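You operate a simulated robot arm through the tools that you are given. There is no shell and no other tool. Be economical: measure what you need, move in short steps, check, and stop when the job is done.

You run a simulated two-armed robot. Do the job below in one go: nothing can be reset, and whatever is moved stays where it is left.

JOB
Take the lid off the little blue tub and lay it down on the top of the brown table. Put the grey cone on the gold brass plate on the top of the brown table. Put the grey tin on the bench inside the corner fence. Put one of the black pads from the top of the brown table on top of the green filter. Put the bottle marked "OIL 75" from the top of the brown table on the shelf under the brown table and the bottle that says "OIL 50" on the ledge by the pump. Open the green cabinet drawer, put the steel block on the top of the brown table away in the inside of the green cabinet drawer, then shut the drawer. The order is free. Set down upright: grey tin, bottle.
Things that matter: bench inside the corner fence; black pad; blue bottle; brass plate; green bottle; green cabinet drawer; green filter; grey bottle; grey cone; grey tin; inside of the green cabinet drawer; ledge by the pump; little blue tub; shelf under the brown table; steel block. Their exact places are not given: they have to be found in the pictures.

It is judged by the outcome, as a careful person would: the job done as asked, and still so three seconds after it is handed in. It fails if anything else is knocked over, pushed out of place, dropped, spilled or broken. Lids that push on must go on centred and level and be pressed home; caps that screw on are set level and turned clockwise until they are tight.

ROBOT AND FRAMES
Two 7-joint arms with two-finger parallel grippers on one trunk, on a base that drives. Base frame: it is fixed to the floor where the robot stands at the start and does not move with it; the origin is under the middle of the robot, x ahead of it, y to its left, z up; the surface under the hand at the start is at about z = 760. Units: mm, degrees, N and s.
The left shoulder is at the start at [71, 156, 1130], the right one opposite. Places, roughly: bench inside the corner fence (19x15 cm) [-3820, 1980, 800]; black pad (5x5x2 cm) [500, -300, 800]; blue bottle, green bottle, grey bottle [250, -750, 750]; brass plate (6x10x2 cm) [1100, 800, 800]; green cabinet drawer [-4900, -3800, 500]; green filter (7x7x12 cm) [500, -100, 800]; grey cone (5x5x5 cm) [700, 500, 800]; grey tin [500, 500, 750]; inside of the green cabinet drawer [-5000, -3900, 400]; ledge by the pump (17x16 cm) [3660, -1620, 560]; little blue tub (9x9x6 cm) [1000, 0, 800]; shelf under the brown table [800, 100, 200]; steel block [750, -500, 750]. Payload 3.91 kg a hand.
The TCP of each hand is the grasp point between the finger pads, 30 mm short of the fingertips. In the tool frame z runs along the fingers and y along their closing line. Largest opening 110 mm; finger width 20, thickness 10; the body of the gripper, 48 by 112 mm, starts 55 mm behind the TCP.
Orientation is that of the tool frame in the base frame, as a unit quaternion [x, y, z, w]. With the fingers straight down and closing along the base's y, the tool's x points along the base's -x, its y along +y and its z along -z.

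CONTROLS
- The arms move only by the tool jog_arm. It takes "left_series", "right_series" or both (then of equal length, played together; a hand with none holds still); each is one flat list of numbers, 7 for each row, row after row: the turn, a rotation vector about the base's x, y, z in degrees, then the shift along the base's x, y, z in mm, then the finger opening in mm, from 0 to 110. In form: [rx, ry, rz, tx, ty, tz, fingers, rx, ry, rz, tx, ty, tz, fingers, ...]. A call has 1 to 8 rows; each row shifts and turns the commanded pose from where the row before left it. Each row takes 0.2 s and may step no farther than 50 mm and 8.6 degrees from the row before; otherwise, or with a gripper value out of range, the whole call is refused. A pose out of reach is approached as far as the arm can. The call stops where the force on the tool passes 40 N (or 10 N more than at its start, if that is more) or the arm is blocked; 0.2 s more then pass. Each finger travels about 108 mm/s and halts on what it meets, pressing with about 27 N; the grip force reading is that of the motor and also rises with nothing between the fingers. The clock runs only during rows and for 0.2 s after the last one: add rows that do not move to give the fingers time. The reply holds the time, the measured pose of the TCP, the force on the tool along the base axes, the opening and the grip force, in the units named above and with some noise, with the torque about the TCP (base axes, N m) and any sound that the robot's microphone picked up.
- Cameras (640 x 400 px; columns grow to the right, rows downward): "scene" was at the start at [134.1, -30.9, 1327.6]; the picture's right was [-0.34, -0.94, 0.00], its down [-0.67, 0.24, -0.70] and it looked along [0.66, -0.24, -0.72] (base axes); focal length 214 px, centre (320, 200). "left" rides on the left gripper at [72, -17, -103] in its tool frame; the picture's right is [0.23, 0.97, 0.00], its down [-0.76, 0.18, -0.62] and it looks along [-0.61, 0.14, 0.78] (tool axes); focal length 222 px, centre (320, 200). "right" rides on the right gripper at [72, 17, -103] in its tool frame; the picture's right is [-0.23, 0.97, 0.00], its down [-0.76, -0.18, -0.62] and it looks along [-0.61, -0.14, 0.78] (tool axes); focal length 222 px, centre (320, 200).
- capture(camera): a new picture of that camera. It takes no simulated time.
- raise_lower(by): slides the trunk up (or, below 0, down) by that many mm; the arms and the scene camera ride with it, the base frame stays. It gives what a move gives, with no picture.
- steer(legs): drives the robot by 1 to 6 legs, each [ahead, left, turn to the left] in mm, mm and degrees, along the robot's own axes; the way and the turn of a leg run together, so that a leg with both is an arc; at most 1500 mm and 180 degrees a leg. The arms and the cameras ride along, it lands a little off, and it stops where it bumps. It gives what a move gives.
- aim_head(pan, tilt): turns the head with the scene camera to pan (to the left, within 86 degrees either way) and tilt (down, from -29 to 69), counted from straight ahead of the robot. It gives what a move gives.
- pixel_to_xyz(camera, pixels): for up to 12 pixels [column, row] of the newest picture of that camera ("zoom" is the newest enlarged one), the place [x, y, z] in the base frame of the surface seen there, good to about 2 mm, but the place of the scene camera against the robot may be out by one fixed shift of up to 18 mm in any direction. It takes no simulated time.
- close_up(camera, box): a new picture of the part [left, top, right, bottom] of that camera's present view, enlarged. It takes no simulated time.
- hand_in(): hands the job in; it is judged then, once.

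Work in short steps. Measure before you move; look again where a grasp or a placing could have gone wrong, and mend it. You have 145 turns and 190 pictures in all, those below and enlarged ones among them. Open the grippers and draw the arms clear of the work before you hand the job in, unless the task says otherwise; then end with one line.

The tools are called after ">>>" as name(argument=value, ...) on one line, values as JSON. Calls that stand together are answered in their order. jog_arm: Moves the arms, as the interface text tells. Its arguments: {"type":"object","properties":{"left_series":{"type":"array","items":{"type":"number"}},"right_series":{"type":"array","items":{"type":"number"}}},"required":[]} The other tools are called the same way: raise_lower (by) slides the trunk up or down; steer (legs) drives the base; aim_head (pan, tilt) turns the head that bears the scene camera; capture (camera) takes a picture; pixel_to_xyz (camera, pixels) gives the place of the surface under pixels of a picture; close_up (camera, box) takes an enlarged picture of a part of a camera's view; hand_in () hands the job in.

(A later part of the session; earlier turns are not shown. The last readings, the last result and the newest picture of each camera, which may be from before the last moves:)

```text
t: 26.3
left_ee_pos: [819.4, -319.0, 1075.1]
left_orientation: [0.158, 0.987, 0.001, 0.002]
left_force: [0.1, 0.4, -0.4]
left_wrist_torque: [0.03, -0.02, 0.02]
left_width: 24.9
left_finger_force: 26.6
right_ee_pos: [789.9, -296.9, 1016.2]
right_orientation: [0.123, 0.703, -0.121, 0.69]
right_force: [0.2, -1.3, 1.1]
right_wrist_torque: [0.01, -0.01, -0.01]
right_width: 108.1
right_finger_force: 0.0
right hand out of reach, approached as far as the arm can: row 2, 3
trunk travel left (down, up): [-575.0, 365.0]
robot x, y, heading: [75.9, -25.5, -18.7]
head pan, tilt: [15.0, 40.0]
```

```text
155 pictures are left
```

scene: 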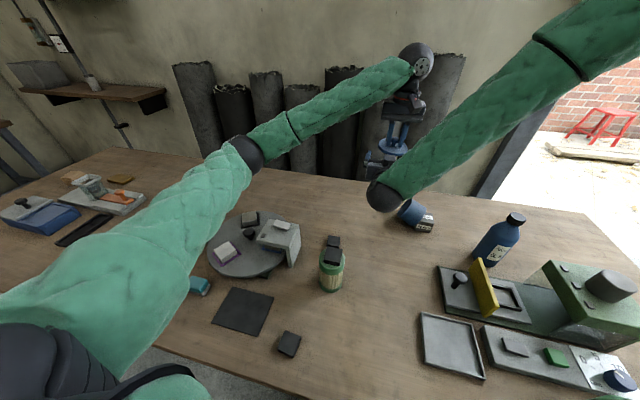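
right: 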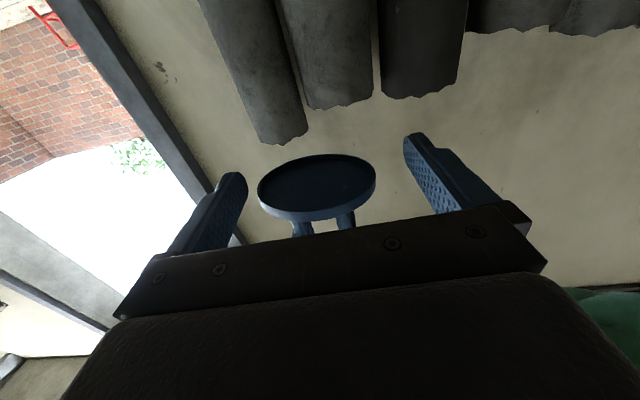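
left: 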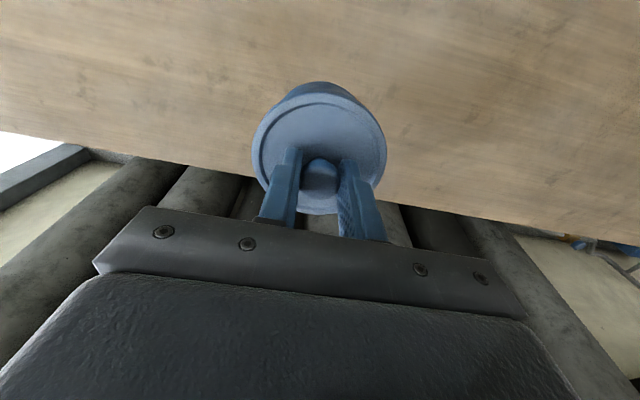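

The lid came off but the tub dropped and lies on its side near the steel block (scene (415,213)). I draw the right hand back carefully, then look at the tub.

>>> jog_arm(right_series=[0, 0, 0, -35, 12, 3, 108, 0, 0, 0, -35, 12, 3, 108, 0, 0, 0, -35, 12, 3, 108, 0, 0, 0, -35, 12, 3, 108], left_series=[0, 0, 0, 0, 0, 0, 10, 0, 0, 0, 0, 20, 0, 10, 0, 0, 0, 0, 40, 0, 10, 0, 0, 0, 0, 40, 0, 10])

>>> capture(camera="scene")

>>> close_up(camera="scene", box=[370, 170, 470, 260])

```text
t: 27.3
left_ee_pos: [816.7, -218.2, 1077.1]
left_orientation: [0.158, 0.987, 0.0, 0.001]
left_force: [-0.4, 0.0, -0.6]
left_wrist_torque: [-0.03, 0.03, -0.02]
left_width: 24.8
left_finger_force: 26.9
right_ee_pos: [647.4, -247.1, 1029.9]
right_orientation: [0.121, 0.702, -0.121, 0.692]
right_force: [-0.2, 0.2, 0.3]
right_wrist_torque: [0.03, 0.03, -0.01]
right_width: 108.3
right_finger_force: 0.1
trunk travel left (down, up): [-575.0, 365.0]
robot x, y, heading: [76.3, -26.1, -18.5]
head pan, tilt: [15.0, 40.0]
```

```text
154 pictures are left
```

scene: 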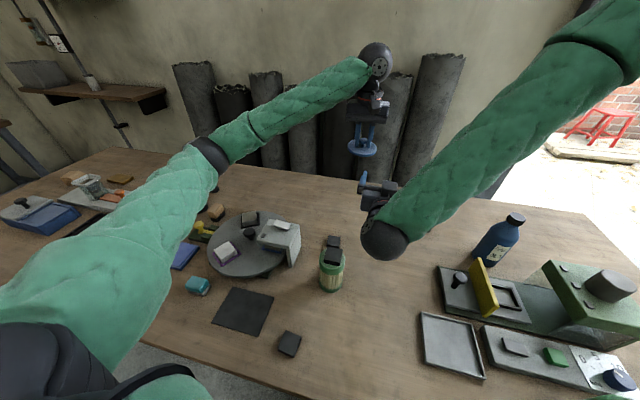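

```text
4.44 times, centred on (420, 215) of scene
```

zoom: 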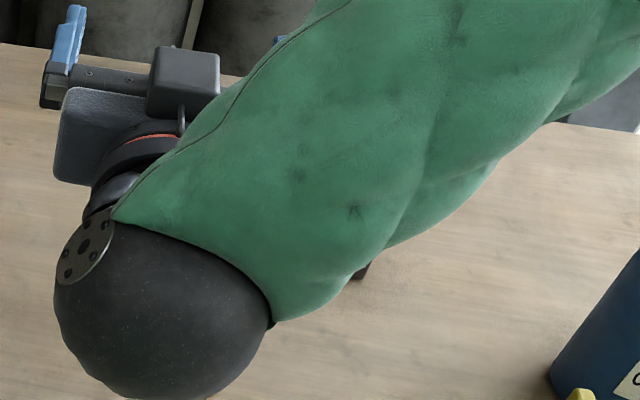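

I rotate the right hand back to vertical (and rightward, clear), and look with the left camera.

>>> jog_arm(right_series=[2.61, 7.755, 0, 0, -5, 5, 100, 2.61, 7.755, 0, 0, -5, 5, 100, 2.61, 7.755, 0, 0, -5, 5, 100, 2.61, 7.755, 0, 0, -5, 5, 100, 2.61, 7.755, 0, 0, -5, 5, 100, 2.61, 7.755, 0, 0, -5, 5, 100, 2.61, 7.755, 0, 0, -5, 0, 100, 2.61, 7.755, 0, 0, -5, 0, 100])

>>> jog_arm(right_series=[2.61, 7.755, 0, -20, -5, 0, 100, 2.61, 7.755, 0, -20, -5, 0, 100, 2.61, 7.755, 0, -20, -5, 0, 100, 0, 0, 0, -20, 0, 0, 100])

>>> capture(camera="scene")

>>> capture(camera="right")

>>> capture(camera="left")

```text
t: 29.1
left_ee_pos: [817.6, -219.0, 1075.5]
left_orientation: [0.157, 0.988, 0.001, 0.001]
left_force: [-0.1, -0.2, -0.4]
left_wrist_torque: [0.01, 0.03, 0.01]
left_width: 24.6
left_finger_force: 27.1
right_ee_pos: [649.6, -289.1, 1058.1]
right_orientation: [0.159, 0.966, -0.04, 0.2]
right_force: [0.2, 0.0, 1.0]
right_wrist_torque: [0.03, 0.01, 0.01]
right_width: 99.9
right_finger_force: 0.1
trunk travel left (down, up): [-575.0, 365.0]
robot x, y, heading: [77.0, -24.6, -18.6]
head pan, tilt: [15.0, 40.0]
```

```text
t: 30.1
left_ee_pos: [816.2, -218.0, 1075.4]
left_orientation: [0.157, 0.988, 0.0, 0.001]
left_force: [-0.2, 0.2, -0.8]
left_wrist_torque: [0.03, 0.03, 0.0]
left_width: 24.4
left_finger_force: 27.2
right_ee_pos: [568.0, -303.2, 1058.9]
right_orientation: [0.16, 0.987, -0.007, -0.008]
right_force: [-0.2, 0.7, 0.5]
right_wrist_torque: [-0.01, -0.04, 0.03]
right_width: 100.1
right_finger_force: 0.0
trunk travel left (down, up): [-575.0, 365.0]
robot x, y, heading: [77.8, -25.6, -18.9]
head pan, tilt: [15.0, 40.0]
```

```text
152 pictures are left
```

scene: 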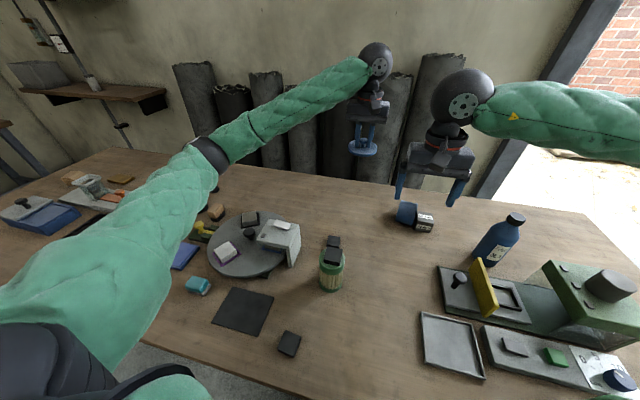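

```text
151 pictures are left
```

right: 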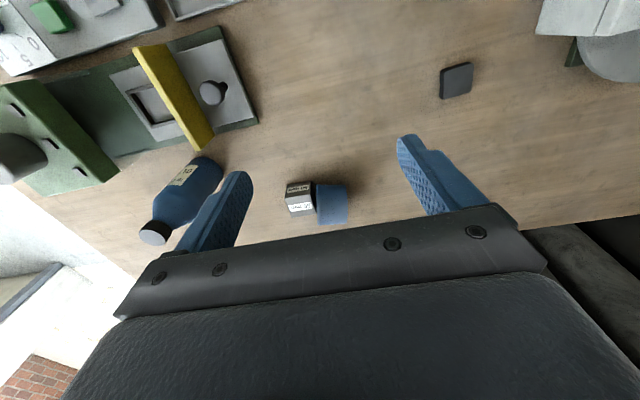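

```text
150 pictures are left
```

left: 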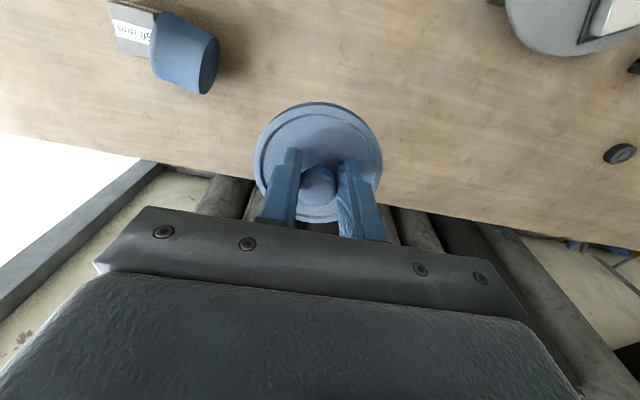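

The tub lies on its side beside the block, mouth to the left. I first set the lid down flat at about (838,-160), lowering slowly until it touches.

>>> jog_arm(left_series=[0, 0, 0, 10, 28, -20, 10, 0, 0, 0, 10, 28, -40, 10, 0, 0, 0, 0, 0, -48, 10, 0, 0, 0, 0, 0, -48, 10, 0, 0, 0, 0, 0, -48, 10, 0, 0, 0, 0, 0, -40, 10, 0, 0, 0, 0, 0, -12, 10])

>>> capture(camera="left")

>>> pixel_to_xyz(camera="right", pixels=[[331, 205], [318, 190], [345, 188], [318, 220], [347, 220], [300, 195], [312, 185], [287, 188], [299, 212]])

>>> close_up(camera="right", box=[270, 165, 370, 235])

```text
t: 31.7
left_ee_pos: [840.1, -159.9, 825.4]
left_orientation: [0.157, 0.988, 0.001, 0.005]
left_force: [0.0, -0.3, 0.3]
left_wrist_torque: [0.01, 0.02, 0.0]
left_width: 24.3
left_finger_force: 27.5
right_ee_pos: [566.9, -303.4, 1061.2]
right_orientation: [0.16, 0.987, -0.006, -0.007]
right_force: [0.1, -1.1, 0.2]
right_wrist_torque: [0.01, -0.01, -0.02]
right_width: 100.2
right_finger_force: 0.0
trunk travel left (down, up): [-575.0, 365.0]
robot x, y, heading: [76.3, -25.3, -18.6]
head pan, tilt: [15.0, 40.0]
```

```text
149 pictures are left
```

left: 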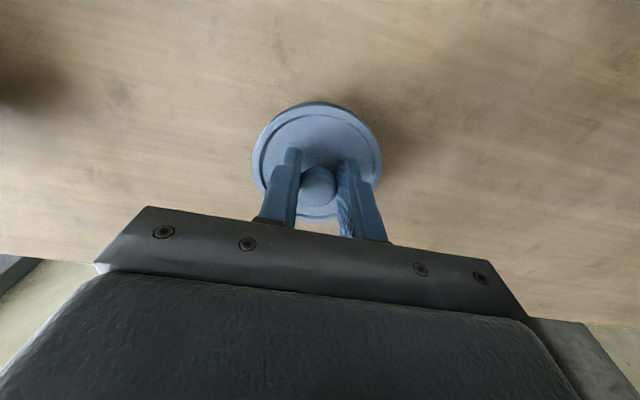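

```text
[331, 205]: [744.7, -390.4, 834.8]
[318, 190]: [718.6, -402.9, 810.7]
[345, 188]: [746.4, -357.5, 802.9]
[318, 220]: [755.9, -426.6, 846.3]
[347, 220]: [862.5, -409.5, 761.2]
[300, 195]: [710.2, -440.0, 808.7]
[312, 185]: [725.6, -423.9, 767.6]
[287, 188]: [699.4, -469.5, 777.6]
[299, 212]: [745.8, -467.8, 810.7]
```

```text
5.71 times, centred on (320, 200) of right
```

zoom: 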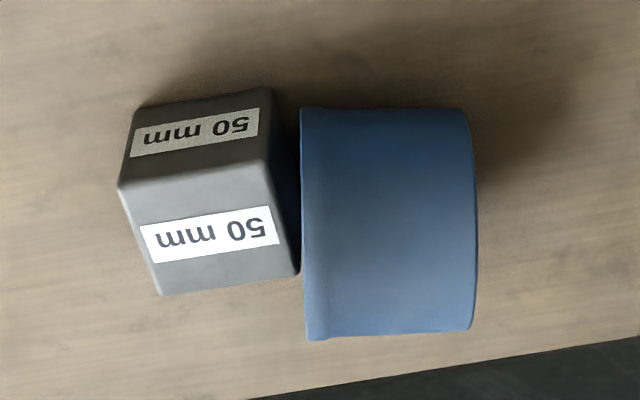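

I lower the lid the rest in small steps.

>>> jog_arm(left_series=[0, 0, 0, 0, 0, -8, 10, 0, 0, 0, 0, 0, -4, 10, 0, 0, 0, 0, 0, -3, 10, 0, 0, 0, 0, 0, -2, 10])

>>> close_up(camera="scene", box=[320, 150, 450, 250])

>>> close_up(camera="left", box=[240, 80, 400, 230])

```text
t: 32.9
left_ee_pos: [854.1, -154.1, 832.6]
left_orientation: [0.151, 0.988, 0.005, 0.025]
left_force: [0.4, -0.3, -0.5]
left_wrist_torque: [0.0, 0.0, 0.0]
left_width: 24.1
left_finger_force: 26.4
right_ee_pos: [565.0, -305.4, 1058.9]
right_orientation: [0.163, 0.987, -0.004, -0.006]
right_force: [-0.3, 0.5, -0.3]
right_wrist_torque: [0.0, -0.05, 0.02]
right_width: 100.0
right_finger_force: 0.1
trunk travel left (down, up): [-575.0, 365.0]
robot x, y, heading: [76.2, -24.6, -18.8]
head pan, tilt: [15.0, 40.0]
stopped in row 4 (left hand): the arm was blocked; the commanded pose is now the measured one
```

```text
4.00 times, centred on (385, 200) of scene
```

zoom: 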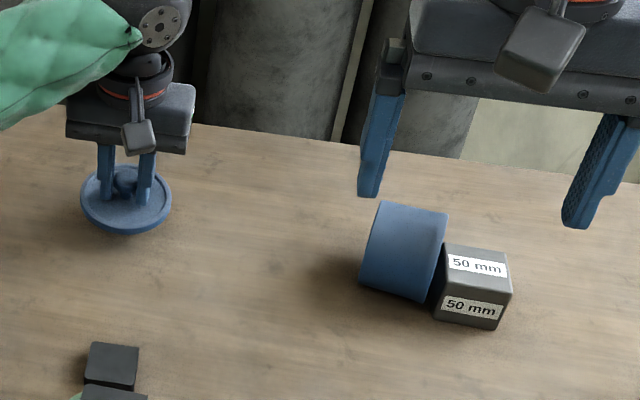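

```text
2.67 times, centred on (320, 155) of left
```

zoom: 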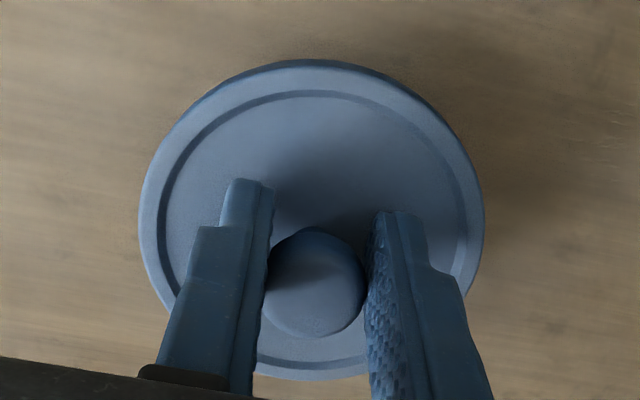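

The left arm was blocked while its hand is free of contact; I check where with the scene camera.

>>> aim_head(pan=30, tilt=45)

>>> capture(camera="scene")

```text
t: 33.6
left_ee_pos: [853.9, -153.8, 832.9]
left_orientation: [0.151, 0.988, 0.003, 0.024]
left_force: [0.2, 0.0, -0.5]
left_wrist_torque: [0.02, -0.01, -0.03]
left_width: 24.4
left_finger_force: 26.8
right_ee_pos: [566.1, -304.1, 1061.9]
right_orientation: [0.162, 0.987, -0.006, -0.006]
right_force: [0.1, 0.3, -0.5]
right_wrist_torque: [-0.04, -0.02, 0.0]
right_width: 100.1
right_finger_force: 0.0
trunk travel left (down, up): [-575.0, 365.0]
robot x, y, heading: [75.8, -23.3, -18.7]
head pan, tilt: [30.0, 45.0]
```

```text
145 pictures are left
```

scene: 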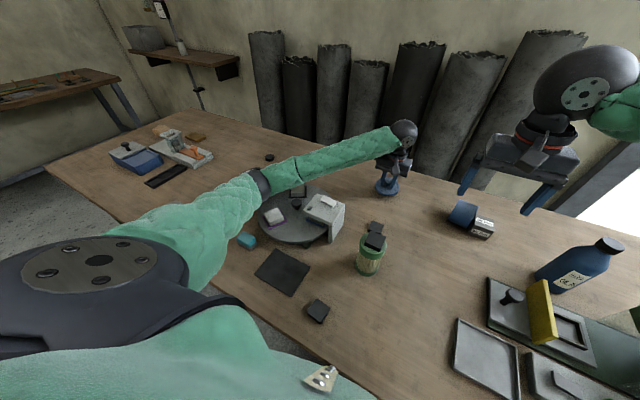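

The left forearm runs low over the turntable fixture, which probably blocked it. I raise the trunk 150 mm (elbows rise too) and look again.

>>> raise_lower(by=150)

>>> capture(camera="scene")

>>> close_up(camera="scene", box=[220, 140, 440, 300])

```text
t: 35.4
left_ee_pos: [855.5, -154.4, 974.8]
left_orientation: [0.152, 0.988, 0.002, 0.018]
left_force: [-0.4, 0.7, 0.5]
left_wrist_torque: [-0.02, 0.01, 0.01]
left_width: 24.5
left_finger_force: 27.1
right_ee_pos: [571.3, -302.9, 1207.5]
right_orientation: [0.162, 0.987, -0.007, -0.007]
right_force: [0.0, 0.3, -0.2]
right_wrist_torque: [0.0, 0.0, -0.02]
right_width: 100.2
right_finger_force: 0.0
trunk travel left (down, up): [-725.0, 215.0]
robot x, y, heading: [79.1, -21.8, -18.8]
head pan, tilt: [30.0, 45.0]
```

```text
144 pictures are left
```

scene: 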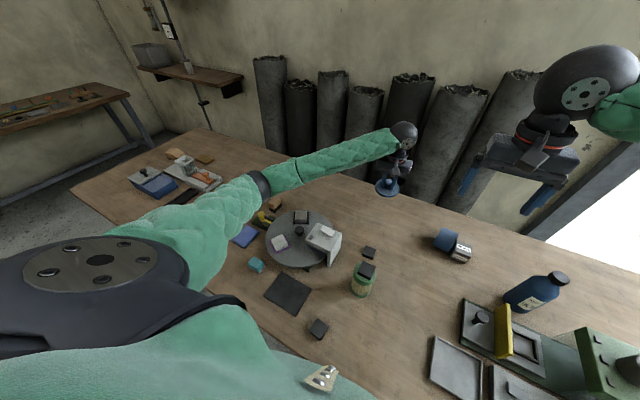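

```text
2.50 times, centred on (330, 220) of scene
```

zoom: 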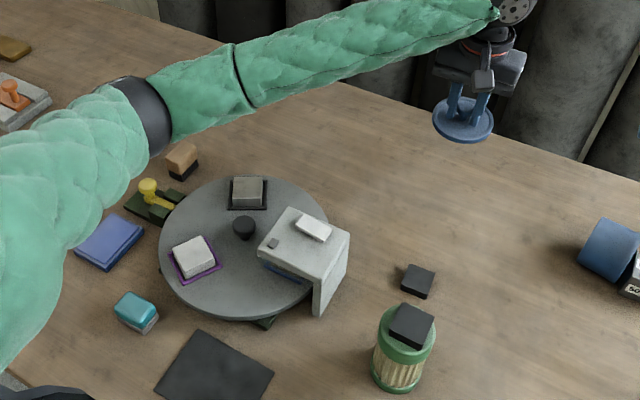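

Nothing is disturbed and the arm is clear. I level the hand (2° off) and lower the lid again.

>>> jog_arm(left_series=[0, 2.07, -1.15, 0, 0, -20, 10, 0, 0, 0, -5, 0, -45, 10, 0, 0, 0, -5, 0, -45, 10, 0, 0, 0, -5, 0, -30, 10, 0, 0, 0, 0, 0, -14, 10, 0, 0, 0, 0, 0, -5, 10, 0, 0, 0, 0, 0, -3, 10])

>>> capture(camera="left")

```text
t: 37.0
left_ee_pos: [839.8, -153.6, 812.8]
left_orientation: [0.162, 0.987, -0.001, 0.0]
left_force: [0.2, 0.6, -0.4]
left_wrist_torque: [-0.01, 0.01, 0.03]
left_width: 24.3
left_finger_force: 26.2
right_ee_pos: [570.8, -302.6, 1207.9]
right_orientation: [0.161, 0.987, -0.006, -0.007]
right_force: [0.1, -0.2, 0.9]
right_wrist_torque: [0.01, -0.03, -0.02]
right_width: 99.8
right_finger_force: 0.1
trunk travel left (down, up): [-725.0, 215.0]
robot x, y, heading: [78.1, -24.8, -18.6]
head pan, tilt: [30.0, 45.0]
```

```text
142 pictures are left
```

left: 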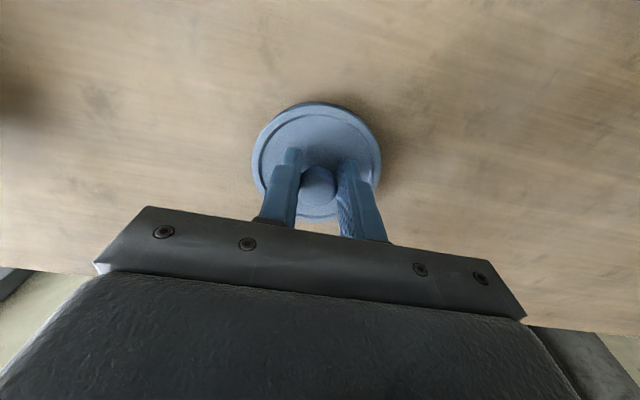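

Still no contact; I keep lowering in 2–3 mm steps.

>>> jog_arm(left_series=[0, 0, 0, 0, 0, -3, 10, 0, 0, 0, 0, 0, -2, 10, 0, 0, 0, 0, 0, -2, 10, 0, 0, 0, 0, 0, -2, 10])

>>> pixel_to_xyz(camera="left", pixels=[[290, 115], [320, 108], [370, 140], [318, 125]])

```text
t: 38.0
left_ee_pos: [839.5, -153.6, 804.8]
left_orientation: [0.161, 0.987, -0.002, 0.001]
left_force: [-1.3, -0.4, 9.0]
left_wrist_torque: [0.08, 0.4, 0.06]
left_width: 24.5
left_finger_force: 26.8
right_ee_pos: [570.9, -302.8, 1208.1]
right_orientation: [0.162, 0.987, -0.006, -0.007]
right_force: [0.0, -1.0, 0.4]
right_wrist_torque: [0.0, 0.05, 0.0]
right_width: 99.8
right_finger_force: 0.0
trunk travel left (down, up): [-725.0, 215.0]
robot x, y, heading: [77.6, -25.3, -18.8]
head pan, tilt: [30.0, 45.0]
```

```text
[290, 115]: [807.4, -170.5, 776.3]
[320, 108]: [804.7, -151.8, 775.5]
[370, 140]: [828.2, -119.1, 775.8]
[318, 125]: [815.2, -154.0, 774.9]
```

Contact at 9 N; lid rests on the table. I open and lift straight up, then move back for a look at the tub.

>>> jog_arm(left_series=[0, 0, 0, 0, 0, 1, 40, 0, 0, 0, 0, 0, 0, 50, 0, 0, 0, 0, 0, 0, 60, 0, 0, 0, 0, 0, 45, 60, 0, 0, 0, 0, 0, 45, 60, 0, 0, 0, 0, -40, 30, 60, 0, 0, 0, -25, -40, 20, 100, 0, 0, 0, -25, -40, 20, 100])

>>> capture(camera="left")

```text
refused: row 7 steps farther than a row can; nothing moved
```

```text
141 pictures are left
```

left: 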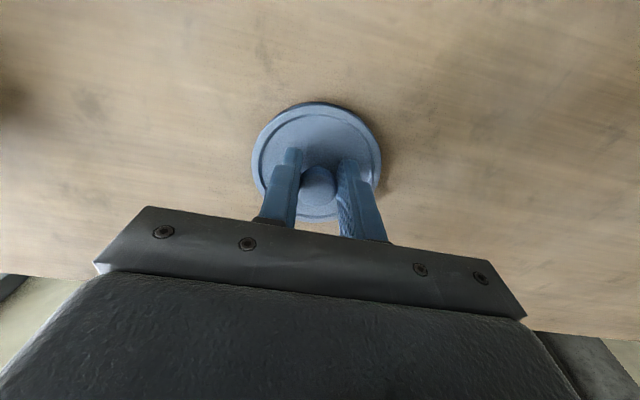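

Refused for step size; I resend with shorter steps.

>>> jog_arm(left_series=[0, 0, 0, 0, 0, 1, 40, 0, 0, 0, 0, 0, 0, 50, 0, 0, 0, 0, 0, 0, 60, 0, 0, 0, 0, 0, 45, 60, 0, 0, 0, 0, 0, 45, 60, 0, 0, 0, 0, -30, 30, 60, 0, 0, 0, -20, -40, 15, 100, 0, 0, 0, -20, -40, 15, 100])

>>> capture(camera="left")

```text
t: 39.8
left_ee_pos: [799.0, -265.1, 954.5]
left_orientation: [0.161, 0.987, 0.0, 0.0]
left_force: [0.3, 0.0, -0.3]
left_wrist_torque: [0.01, -0.01, -0.01]
left_width: 100.0
left_finger_force: 0.0
right_ee_pos: [570.7, -302.7, 1208.4]
right_orientation: [0.161, 0.987, -0.006, -0.008]
right_force: [-0.5, -0.5, 0.4]
right_wrist_torque: [-0.01, -0.01, 0.02]
right_width: 100.1
right_finger_force: 0.1
trunk travel left (down, up): [-725.0, 215.0]
robot x, y, heading: [78.2, -27.7, -18.8]
head pan, tilt: [30.0, 45.0]
```

```text
140 pictures are left
```

left: 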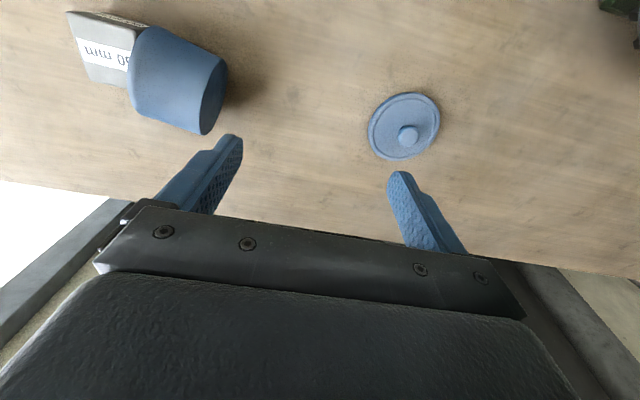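

The tub's flat bottom faces left (+u); its mouth is by the block. I measure it precisely from the left camera for a side grasp with the left hand.

>>> pixel_to_xyz(camera="left", pixels=[[170, 75], [145, 50], [200, 90], [213, 95], [222, 65], [206, 130], [160, 30], [215, 60], [137, 110], [185, 50], [118, 85], [180, 130]])

>>> close_up(camera="left", box=[50, 0, 250, 150])

```text
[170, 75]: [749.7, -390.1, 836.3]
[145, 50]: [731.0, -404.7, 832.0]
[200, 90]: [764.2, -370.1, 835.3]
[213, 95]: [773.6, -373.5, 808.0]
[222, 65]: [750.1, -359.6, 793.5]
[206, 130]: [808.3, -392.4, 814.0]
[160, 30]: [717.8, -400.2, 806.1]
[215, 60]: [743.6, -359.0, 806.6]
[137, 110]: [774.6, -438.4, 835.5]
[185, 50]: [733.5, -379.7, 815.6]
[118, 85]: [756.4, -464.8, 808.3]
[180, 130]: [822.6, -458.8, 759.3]
```

```text
2.67 times, centred on (150, 75) of left
```

zoom: 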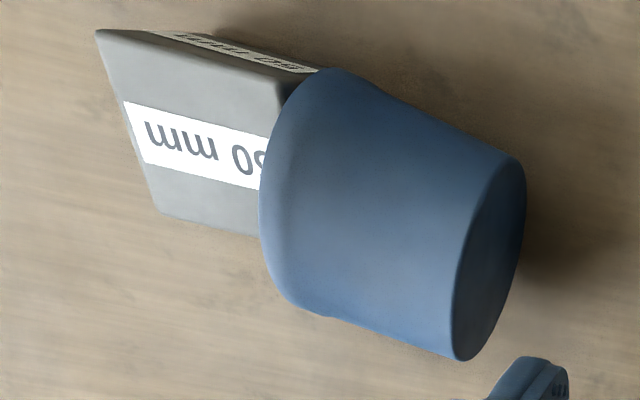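

Tub axis lies along about (0.485,0.875). I yaw the left hand +79.5° so the fingers close across it, and draw the right hand away.

>>> jog_arm(left_series=[0, 0, 7.95, -4, -13, 0, 108, 0, 0, 7.95, -4, -13, 0, 108, 0, 0, 7.95, -4, -13, 0, 108, 0, 0, 7.95, -4, -13, 0, 108, 0, 0, 7.95, -4, -13, 0, 108, 0, 0, 7.95, -4, -13, 0, 108, 0, 0, 7.95, -4, -13, 0, 108, 0, 0, 7.95, -4, -13, 0, 108], right_series=[0, 0, 0, -5, -25, 0, 100, 0, 0, 0, -5, -25, 0, 100, 0, 0, 0, -5, -25, 0, 100, 0, 0, 0, -5, -25, 0, 100, 0, 0, 0, -5, -25, 0, 100, 0, 0, 0, -5, -25, 0, 100, 0, 0, 0, -5, -25, 0, 100, 0, 0, 0, -5, -25, 0, 100])

>>> jog_arm(left_series=[0, 0, 7.95, -4, -13, 0, 108, 0, 0, 7.95, -4, -13, 0, 108, 6.56, -3.64, 0, 0, 0, 0, 108, 6.56, -3.64, 0, 0, 0, 0, 108])

>>> capture(camera="left")

>>> capture(camera="scene")

```text
t: 41.6
left_ee_pos: [765.7, -368.7, 954.7]
left_orientation: [-0.384, 0.923, 0.0, 0.0]
left_force: [0.0, 0.4, -0.9]
left_wrist_torque: [-0.04, 0.0, 0.0]
left_width: 108.1
left_finger_force: 0.1
right_ee_pos: [529.2, -503.1, 1208.0]
right_orientation: [0.162, 0.987, -0.005, -0.007]
right_force: [0.6, -0.6, 0.5]
right_wrist_torque: [0.03, -0.03, -0.04]
right_width: 100.1
right_finger_force: 0.1
trunk travel left (down, up): [-725.0, 215.0]
robot x, y, heading: [74.2, -22.7, -18.6]
head pan, tilt: [30.0, 45.0]
```

```text
t: 42.6
left_ee_pos: [759.6, -394.4, 954.8]
left_orientation: [-0.503, 0.854, 0.067, 0.114]
left_force: [-0.1, 0.1, -1.4]
left_wrist_torque: [0.02, -0.01, 0.01]
left_width: 107.8
left_finger_force: 0.1
right_ee_pos: [530.7, -504.3, 1207.9]
right_orientation: [0.162, 0.987, -0.007, -0.007]
right_force: [-0.5, -0.1, 0.1]
right_wrist_torque: [0.03, -0.04, 0.02]
right_width: 100.2
right_finger_force: 0.1
trunk travel left (down, up): [-725.0, 215.0]
robot x, y, heading: [76.8, -29.1, -18.8]
head pan, tilt: [30.0, 45.0]
```

```text
138 pictures are left
```

left: 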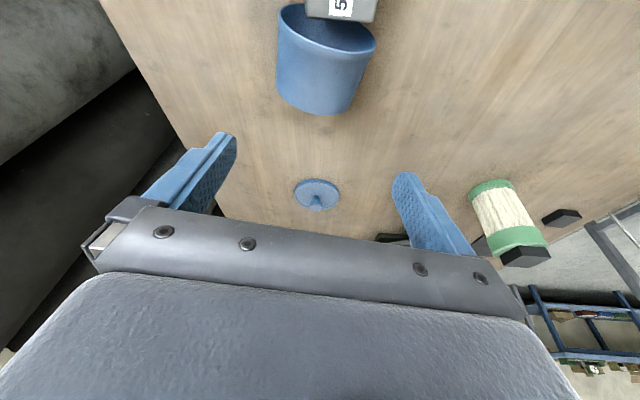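

```text
137 pictures are left
```

scene: 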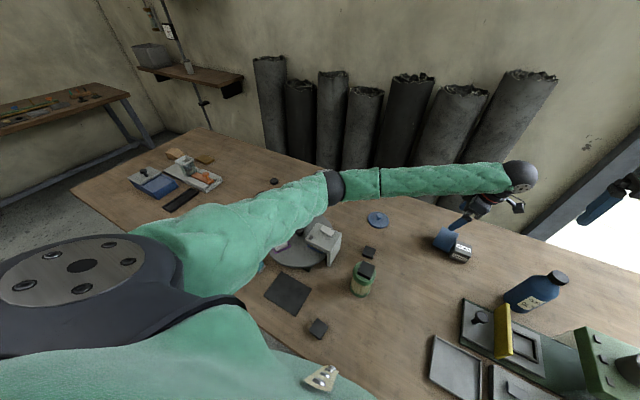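

The tub's axis is aligned with the hand now (mouth at (328,25), bottom (328,110)). I measure its sides to centre the grasp.

>>> pixel_to_xyz(camera="left", pixels=[[325, 55], [330, 100], [285, 60], [366, 60], [280, 90], [355, 95], [322, 80], [340, 112], [305, 112], [300, 20]])

>>> close_up(camera="left", box=[250, 0, 400, 120])

```text
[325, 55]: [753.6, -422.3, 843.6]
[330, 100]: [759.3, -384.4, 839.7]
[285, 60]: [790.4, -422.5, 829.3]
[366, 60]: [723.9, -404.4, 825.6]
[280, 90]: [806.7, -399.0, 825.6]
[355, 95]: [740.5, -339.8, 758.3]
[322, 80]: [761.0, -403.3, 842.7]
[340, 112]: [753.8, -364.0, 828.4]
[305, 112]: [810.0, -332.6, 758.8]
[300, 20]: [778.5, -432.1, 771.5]
```

```text
3.33 times, centred on (325, 60) of left
```

zoom: 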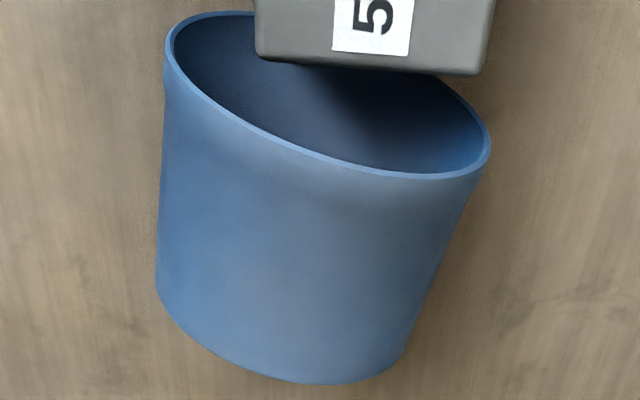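

Yaw is good. I shift (3,-8) and descend to z≈803, then close across the tub.

>>> jog_arm(left_series=[0, 0, 0, 3.4, -7.9, -30, 108, 0, 0, 0, 0, 0, -40, 108, 0, 0, 0, 0, 0, -40, 108, 0, 0, 0, 0, 0, -30, 108, 0, 0, 0, 0, 0, -12, 108, 0, 0, 0, 0, 0, 0, 70, 0, 0, 0, 0, 0, 0, 70, 0, 0, 0, 0, 0, 0, 70])

>>> capture(camera="left")

```text
t: 44.6
left_ee_pos: [804.8, -391.7, 867.8]
left_orientation: [-0.516, 0.843, 0.038, 0.15]
left_force: [0.0, -0.5, -0.6]
left_wrist_torque: [-0.02, -0.02, -0.01]
left_width: 69.7
left_finger_force: 0.1
right_ee_pos: [523.2, -499.2, 1215.5]
right_orientation: [0.158, 0.987, -0.005, -0.002]
right_force: [-0.6, -1.8, -0.3]
right_wrist_torque: [0.03, -0.01, 0.0]
right_width: 100.0
right_finger_force: 0.1
trunk travel left (down, up): [-725.0, 215.0]
robot x, y, heading: [76.6, -24.2, -18.0]
head pan, tilt: [30.0, 45.0]
stopped in row 8 (left hand): the arm was blocked; the commanded pose is now the measured one
```

```text
135 pictures are left
```

left: 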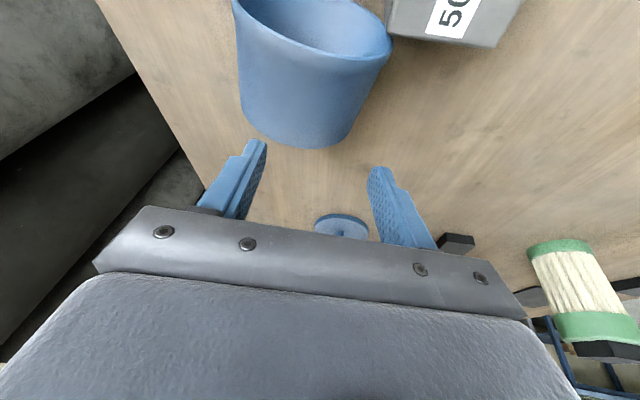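

Blocked again; the base even turned slightly, so the left arm presses on something. I look with the scene camera.

>>> capture(camera="scene")

>>> close_up(camera="scene", box=[120, 120, 420, 320])

```text
134 pictures are left
```

scene: 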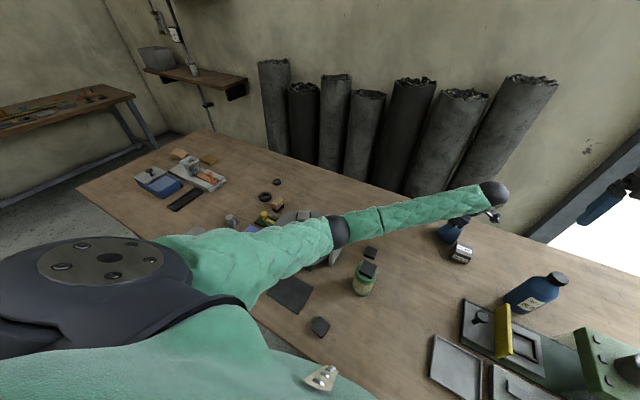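

```text
2.00 times, centred on (270, 220) of scene
```

zoom: 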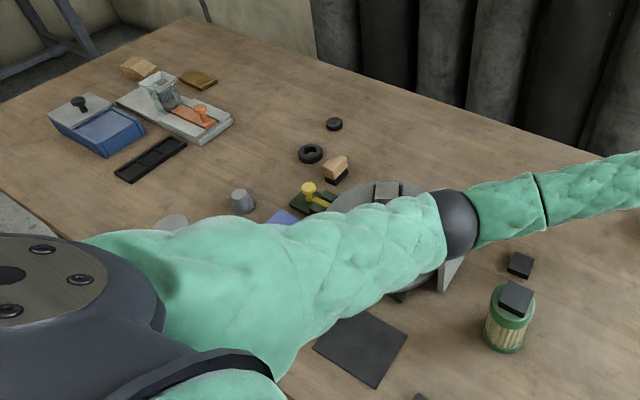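

The left elbow presses toward the turntable tower. I lift the hand and raise the trunk, then drive right 350 mm so the left arm reaches the tub from its own side.

>>> raise_lower(by=120)

>>> capture(camera="scene")

>>> steer(legs=[[0, -350, 0]])

>>> capture(camera="scene")

```text
t: 46.1
left_ee_pos: [806.1, -397.5, 968.9]
left_orientation: [-0.512, 0.847, 0.045, 0.139]
left_force: [0.2, 0.0, -0.2]
left_wrist_torque: [0.0, 0.02, 0.02]
left_width: 70.2
left_finger_force: 0.0
right_ee_pos: [537.2, -500.3, 1326.8]
right_orientation: [0.158, 0.987, -0.006, -0.008]
right_force: [-0.3, -0.1, 0.1]
right_wrist_torque: [-0.01, -0.01, 0.02]
right_width: 99.9
right_finger_force: 0.1
trunk travel left (down, up): [-845.0, 95.0]
robot x, y, heading: [76.9, -24.7, -18.3]
head pan, tilt: [30.0, 45.0]
```

```text
132 pictures are left
```

scene: 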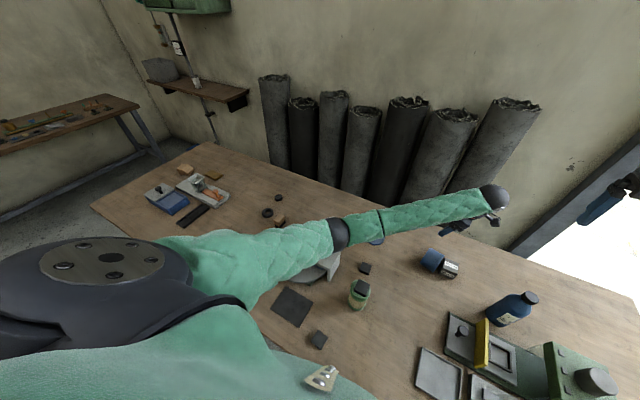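

```text
t: 48.4
left_ee_pos: [697.0, -731.0, 970.3]
left_orientation: [-0.513, 0.846, 0.045, 0.139]
left_force: [-0.1, -0.2, -0.7]
left_wrist_torque: [-0.01, 0.02, 0.03]
left_width: 70.0
left_finger_force: 0.0
right_ee_pos: [427.5, -834.0, 1328.1]
right_orientation: [0.157, 0.988, -0.007, -0.008]
right_force: [-0.3, -0.7, -0.8]
right_wrist_torque: [0.0, 0.01, 0.03]
right_width: 99.9
right_finger_force: 0.1
trunk travel left (down, up): [-845.0, 95.0]
robot x, y, heading: [-32.7, -356.6, -18.2]
head pan, tilt: [30.0, 45.0]
```

```text
131 pictures are left
```

scene: 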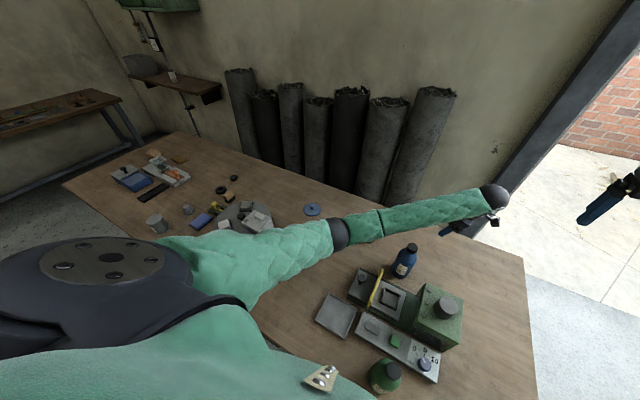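

Robot now at (-33,-357). I bring the left hand back over the tub (763,-402) with the orientation restored.

>>> jog_arm(left_series=[0.8, 3.9, -1.0, 9.4, 47, 0, 108, 0, 0, 0, 9.4, 47, 0, 108, 0, 0, 0, 9.4, 47, 0, 108, 0, 0, 0, 9.4, 47, 0, 108, 0, 0, 0, 9.4, 47, 0, 108, 0, 0, 0, 9.4, 47, 0, 108, 0, 0, 0, 9.4, 47, -10, 108])

>>> capture(camera="scene")

>>> capture(camera="left")

```text
t: 50.0
left_ee_pos: [762.6, -400.6, 960.6]
left_orientation: [-0.502, 0.855, 0.065, 0.114]
left_force: [-0.2, 0.1, 0.3]
left_wrist_torque: [-0.01, -0.01, -0.01]
left_width: 108.1
left_finger_force: 0.0
right_ee_pos: [427.0, -832.3, 1329.5]
right_orientation: [0.158, 0.987, -0.006, -0.007]
right_force: [-0.8, -0.3, 1.0]
right_wrist_torque: [0.0, 0.01, -0.02]
right_width: 99.9
right_finger_force: 0.0
trunk travel left (down, up): [-845.0, 95.0]
robot x, y, heading: [-31.1, -356.5, -18.2]
head pan, tilt: [30.0, 45.0]
```

```text
130 pictures are left
```

scene: 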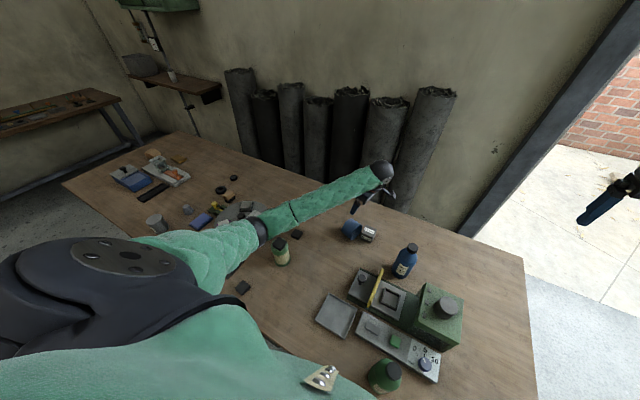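

```text
129 pictures are left
```

left: 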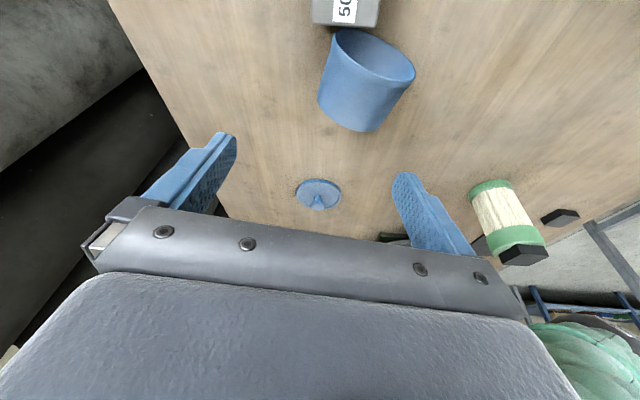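

The tub has rolled and turned a bit (now (365,82)). I re-measure it.

>>> close_up(camera="left", box=[300, 0, 440, 140])

>>> pixel_to_xyz(camera="left", pixels=[[333, 38], [412, 82], [362, 64], [318, 100], [370, 131], [345, 122], [345, 95], [325, 70], [395, 105], [360, 85], [372, 45]])

```text
2.86 times, centred on (370, 70) of left
```

zoom: 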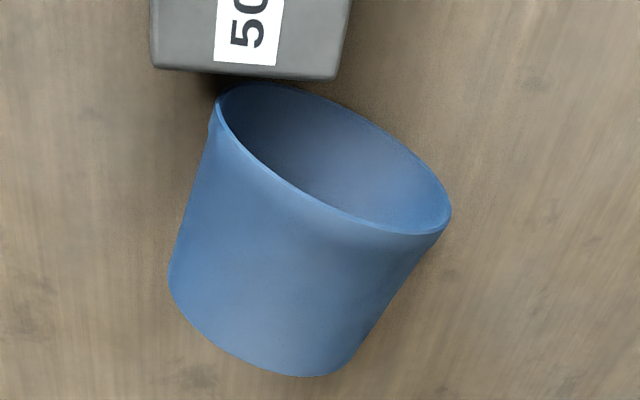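

```text
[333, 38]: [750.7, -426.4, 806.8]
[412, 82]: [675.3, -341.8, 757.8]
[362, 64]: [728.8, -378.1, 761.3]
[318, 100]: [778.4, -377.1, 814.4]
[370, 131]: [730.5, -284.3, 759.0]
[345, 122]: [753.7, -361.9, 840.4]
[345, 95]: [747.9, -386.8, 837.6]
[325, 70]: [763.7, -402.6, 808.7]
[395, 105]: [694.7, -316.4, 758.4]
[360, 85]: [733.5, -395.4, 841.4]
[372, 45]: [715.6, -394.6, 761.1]
```

I measure more points along the rim and sides to get the new axis.

>>> pixel_to_xyz(camera="left", pixels=[[413, 78], [408, 84], [366, 125], [380, 122], [340, 110], [392, 84], [375, 110], [335, 60], [330, 85], [350, 70], [323, 105], [370, 95]])

```text
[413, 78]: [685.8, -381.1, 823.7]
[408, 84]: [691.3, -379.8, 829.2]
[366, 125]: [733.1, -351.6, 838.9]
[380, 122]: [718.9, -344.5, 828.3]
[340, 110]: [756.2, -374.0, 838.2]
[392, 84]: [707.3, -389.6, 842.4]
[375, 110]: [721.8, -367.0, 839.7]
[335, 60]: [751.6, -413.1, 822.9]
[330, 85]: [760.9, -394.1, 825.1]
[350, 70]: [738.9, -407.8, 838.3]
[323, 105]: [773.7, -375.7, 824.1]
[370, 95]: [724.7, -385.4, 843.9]
```

New axis ≈(0.573,0.82), grip point ≈(730,-382). I yaw -6°, shift there and descend in two stages.

>>> jog_arm(left_series=[0, 0, -6, -32.8, 18.3, 0, 108, 0, 0, 0, 0, 0, -40, 108, 0, 0, 0, 0, 0, -40, 108, 0, 0, 0, 0, 0, -20, 108])

>>> capture(camera="left")

```text
t: 51.0
left_ee_pos: [728.0, -382.4, 860.3]
left_orientation: [-0.457, 0.88, 0.059, 0.117]
left_force: [0.3, -0.2, 0.3]
left_wrist_torque: [-0.01, 0.0, 0.03]
left_width: 108.1
left_finger_force: 0.0
right_ee_pos: [426.4, -831.5, 1330.1]
right_orientation: [0.158, 0.987, -0.007, -0.007]
right_force: [-0.4, 0.6, -0.2]
right_wrist_torque: [-0.01, 0.01, 0.03]
right_width: 99.9
right_finger_force: 0.0
trunk travel left (down, up): [-845.0, 95.0]
robot x, y, heading: [-32.3, -357.7, -18.1]
head pan, tilt: [30.0, 45.0]
```

```text
127 pictures are left
```

left: 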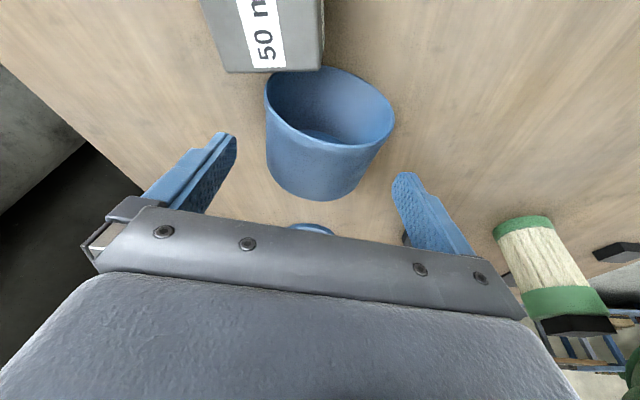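

The tub is between the fingers. I descend the remaining 57 mm and close.

>>> jog_arm(left_series=[0, 0, 0, 0, 0, -30, 108, 0, 0, 0, 0, 0, -27, 108, 0, 0, 0, 0, 0, 0, 90, 0, 0, 0, 0, 0, 0, 70, 0, 0, 0, 0, 0, 0, 60, 0, 0, 0, 0, 0, 0, 60])

>>> capture(camera="left")

```text
t: 52.4
left_ee_pos: [729.5, -383.9, 803.4]
left_orientation: [-0.458, 0.879, 0.061, 0.118]
left_force: [0.7, 0.0, 0.2]
left_wrist_torque: [0.06, 0.01, 0.01]
left_width: 83.7
left_finger_force: 26.7
right_ee_pos: [426.7, -834.7, 1328.9]
right_orientation: [0.157, 0.987, -0.007, -0.008]
right_force: [1.0, 0.4, -0.2]
right_wrist_torque: [0.02, -0.01, -0.01]
right_width: 100.0
right_finger_force: 0.1
trunk travel left (down, up): [-845.0, 95.0]
robot x, y, heading: [-26.7, -355.0, -18.4]
head pan, tilt: [30.0, 45.0]
```

```text
126 pictures are left
```

left: 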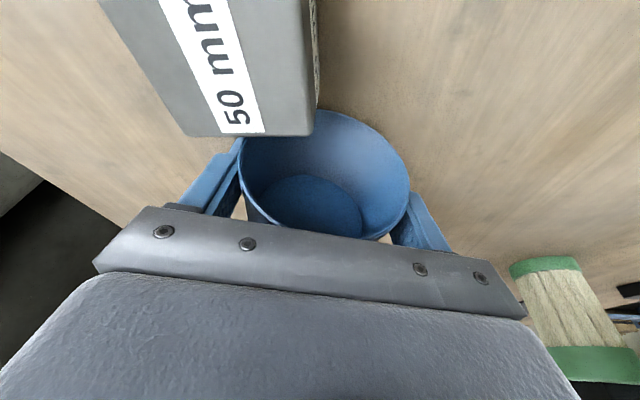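

Gripped (83.7 mm). I lift it clear of the block and begin turning it upright (−90° about the finger axis).

>>> jog_arm(left_series=[0, 0, 0, 6, 8, 20, 60, 0, 0, 0, 6, 8, 45, 60, 0, 0, 0, 10, 0, 45, 60, -6.71, 4.69, 0, 8, 0, 10, 60, -6.71, 4.69, 0, 8, 0, 10, 60, -6.71, 4.69, 0, 8, 0, 10, 60, -6.71, 4.69, 0, 8, 0, 10, 60, -6.71, 4.69, 0, 8, 0, 0, 60])

>>> jog_arm(left_series=[-6.71, 4.69, 0, 4, 0, 0, 60, -6.71, 4.69, 0, 4, 0, 0, 60, -6.71, 4.69, 0, 4, 0, 0, 60, -6.71, 4.69, 0, 0, 0, 0, 60, -6.71, 4.69, 0, 0, 0, 0, 60, -6.71, 4.69, 0, 0, 0, 0, 60])

>>> capture(camera="scene")

>>> capture(camera="left")

```text
t: 53.9
left_ee_pos: [824.0, -252.3, 927.7]
left_orientation: [-0.498, 0.866, -0.005, -0.044]
left_force: [0.2, 0.3, -0.8]
left_wrist_torque: [0.0, 0.06, -0.01]
left_width: 83.7
left_finger_force: 27.2
left hand out of reach, approached as far as the arm can: row 6, 7
right_ee_pos: [430.6, -829.8, 1327.1]
right_orientation: [0.155, 0.988, -0.006, -0.009]
right_force: [0.0, -0.6, -1.1]
right_wrist_torque: [-0.02, 0.01, 0.02]
right_width: 100.1
right_finger_force: 0.0
trunk travel left (down, up): [-845.0, 95.0]
robot x, y, heading: [-32.0, -358.9, -18.0]
head pan, tilt: [30.0, 45.0]
stopped in row 7 (left hand): the arm was blocked; the commanded pose is now the measured one
```

```text
t: 55.3
left_ee_pos: [834.1, -253.7, 929.2]
left_orientation: [-0.437, 0.776, -0.181, -0.417]
left_force: [0.2, -0.3, 0.1]
left_wrist_torque: [0.0, 0.04, -0.04]
left_width: 83.8
left_finger_force: 26.9
right_ee_pos: [427.9, -830.9, 1327.6]
right_orientation: [0.156, 0.988, -0.007, -0.008]
right_force: [0.4, 0.1, 0.0]
right_wrist_torque: [-0.02, -0.05, -0.01]
right_width: 99.9
right_finger_force: 0.1
trunk travel left (down, up): [-845.0, 95.0]
robot x, y, heading: [-30.3, -358.3, -18.1]
head pan, tilt: [30.0, 45.0]
```

```text
125 pictures are left
```

scene: 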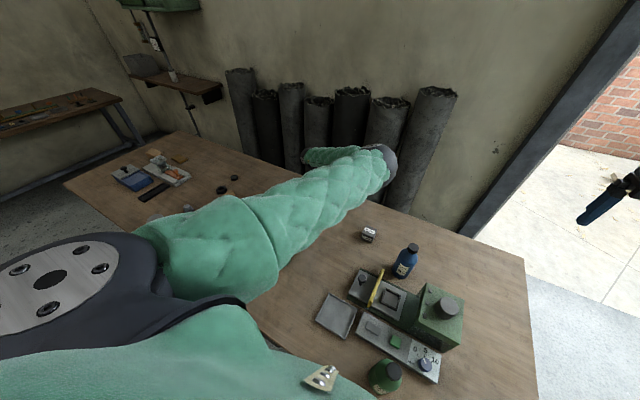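

```text
124 pictures are left
```

left: 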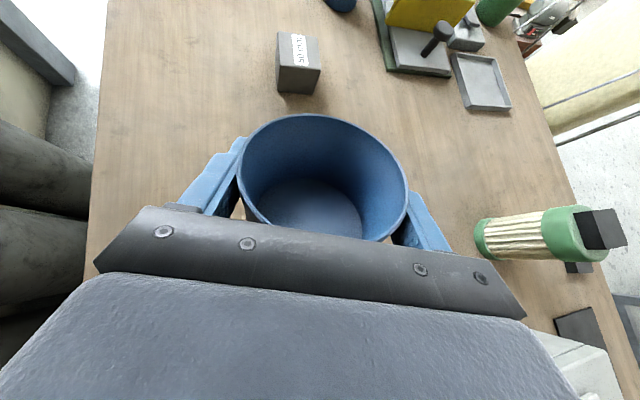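

The arm reconfigured itself; hand now 36° below horizontal with the tub tilting upright. I enlarge the scene near the elbow to see whether it touches the drums.

>>> close_up(camera="scene", box=[240, 80, 460, 260])

>>> capture(camera="right")

>>> pixel_to_xyz(camera="scene", pixels=[[380, 155], [310, 155], [345, 165], [405, 140], [400, 190], [320, 200]])

```text
2.22 times, centred on (350, 170) of scene
```

zoom: 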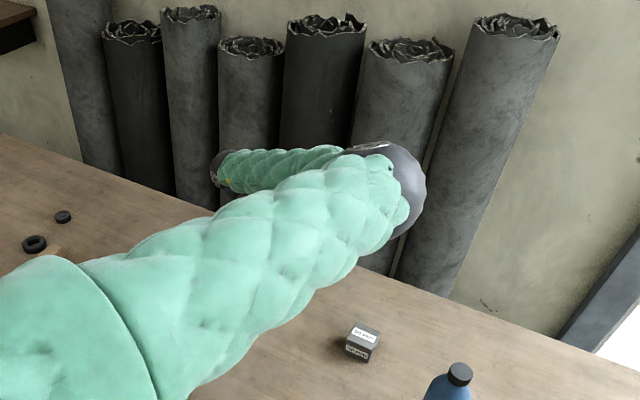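

```text
122 pictures are left
```

right: 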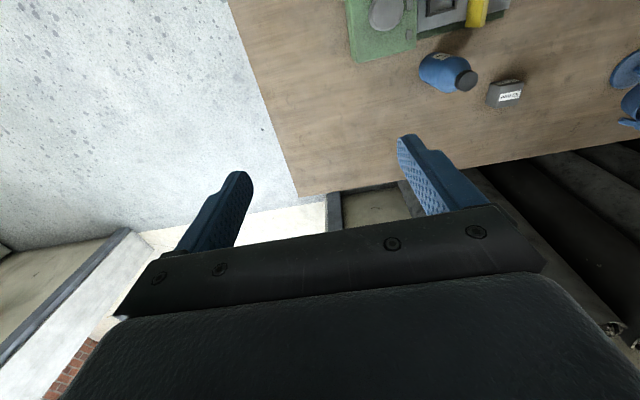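

```text
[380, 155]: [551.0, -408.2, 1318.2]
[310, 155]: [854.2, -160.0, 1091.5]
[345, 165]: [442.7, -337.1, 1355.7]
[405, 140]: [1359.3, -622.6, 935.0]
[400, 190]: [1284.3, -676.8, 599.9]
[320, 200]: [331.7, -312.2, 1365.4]
```

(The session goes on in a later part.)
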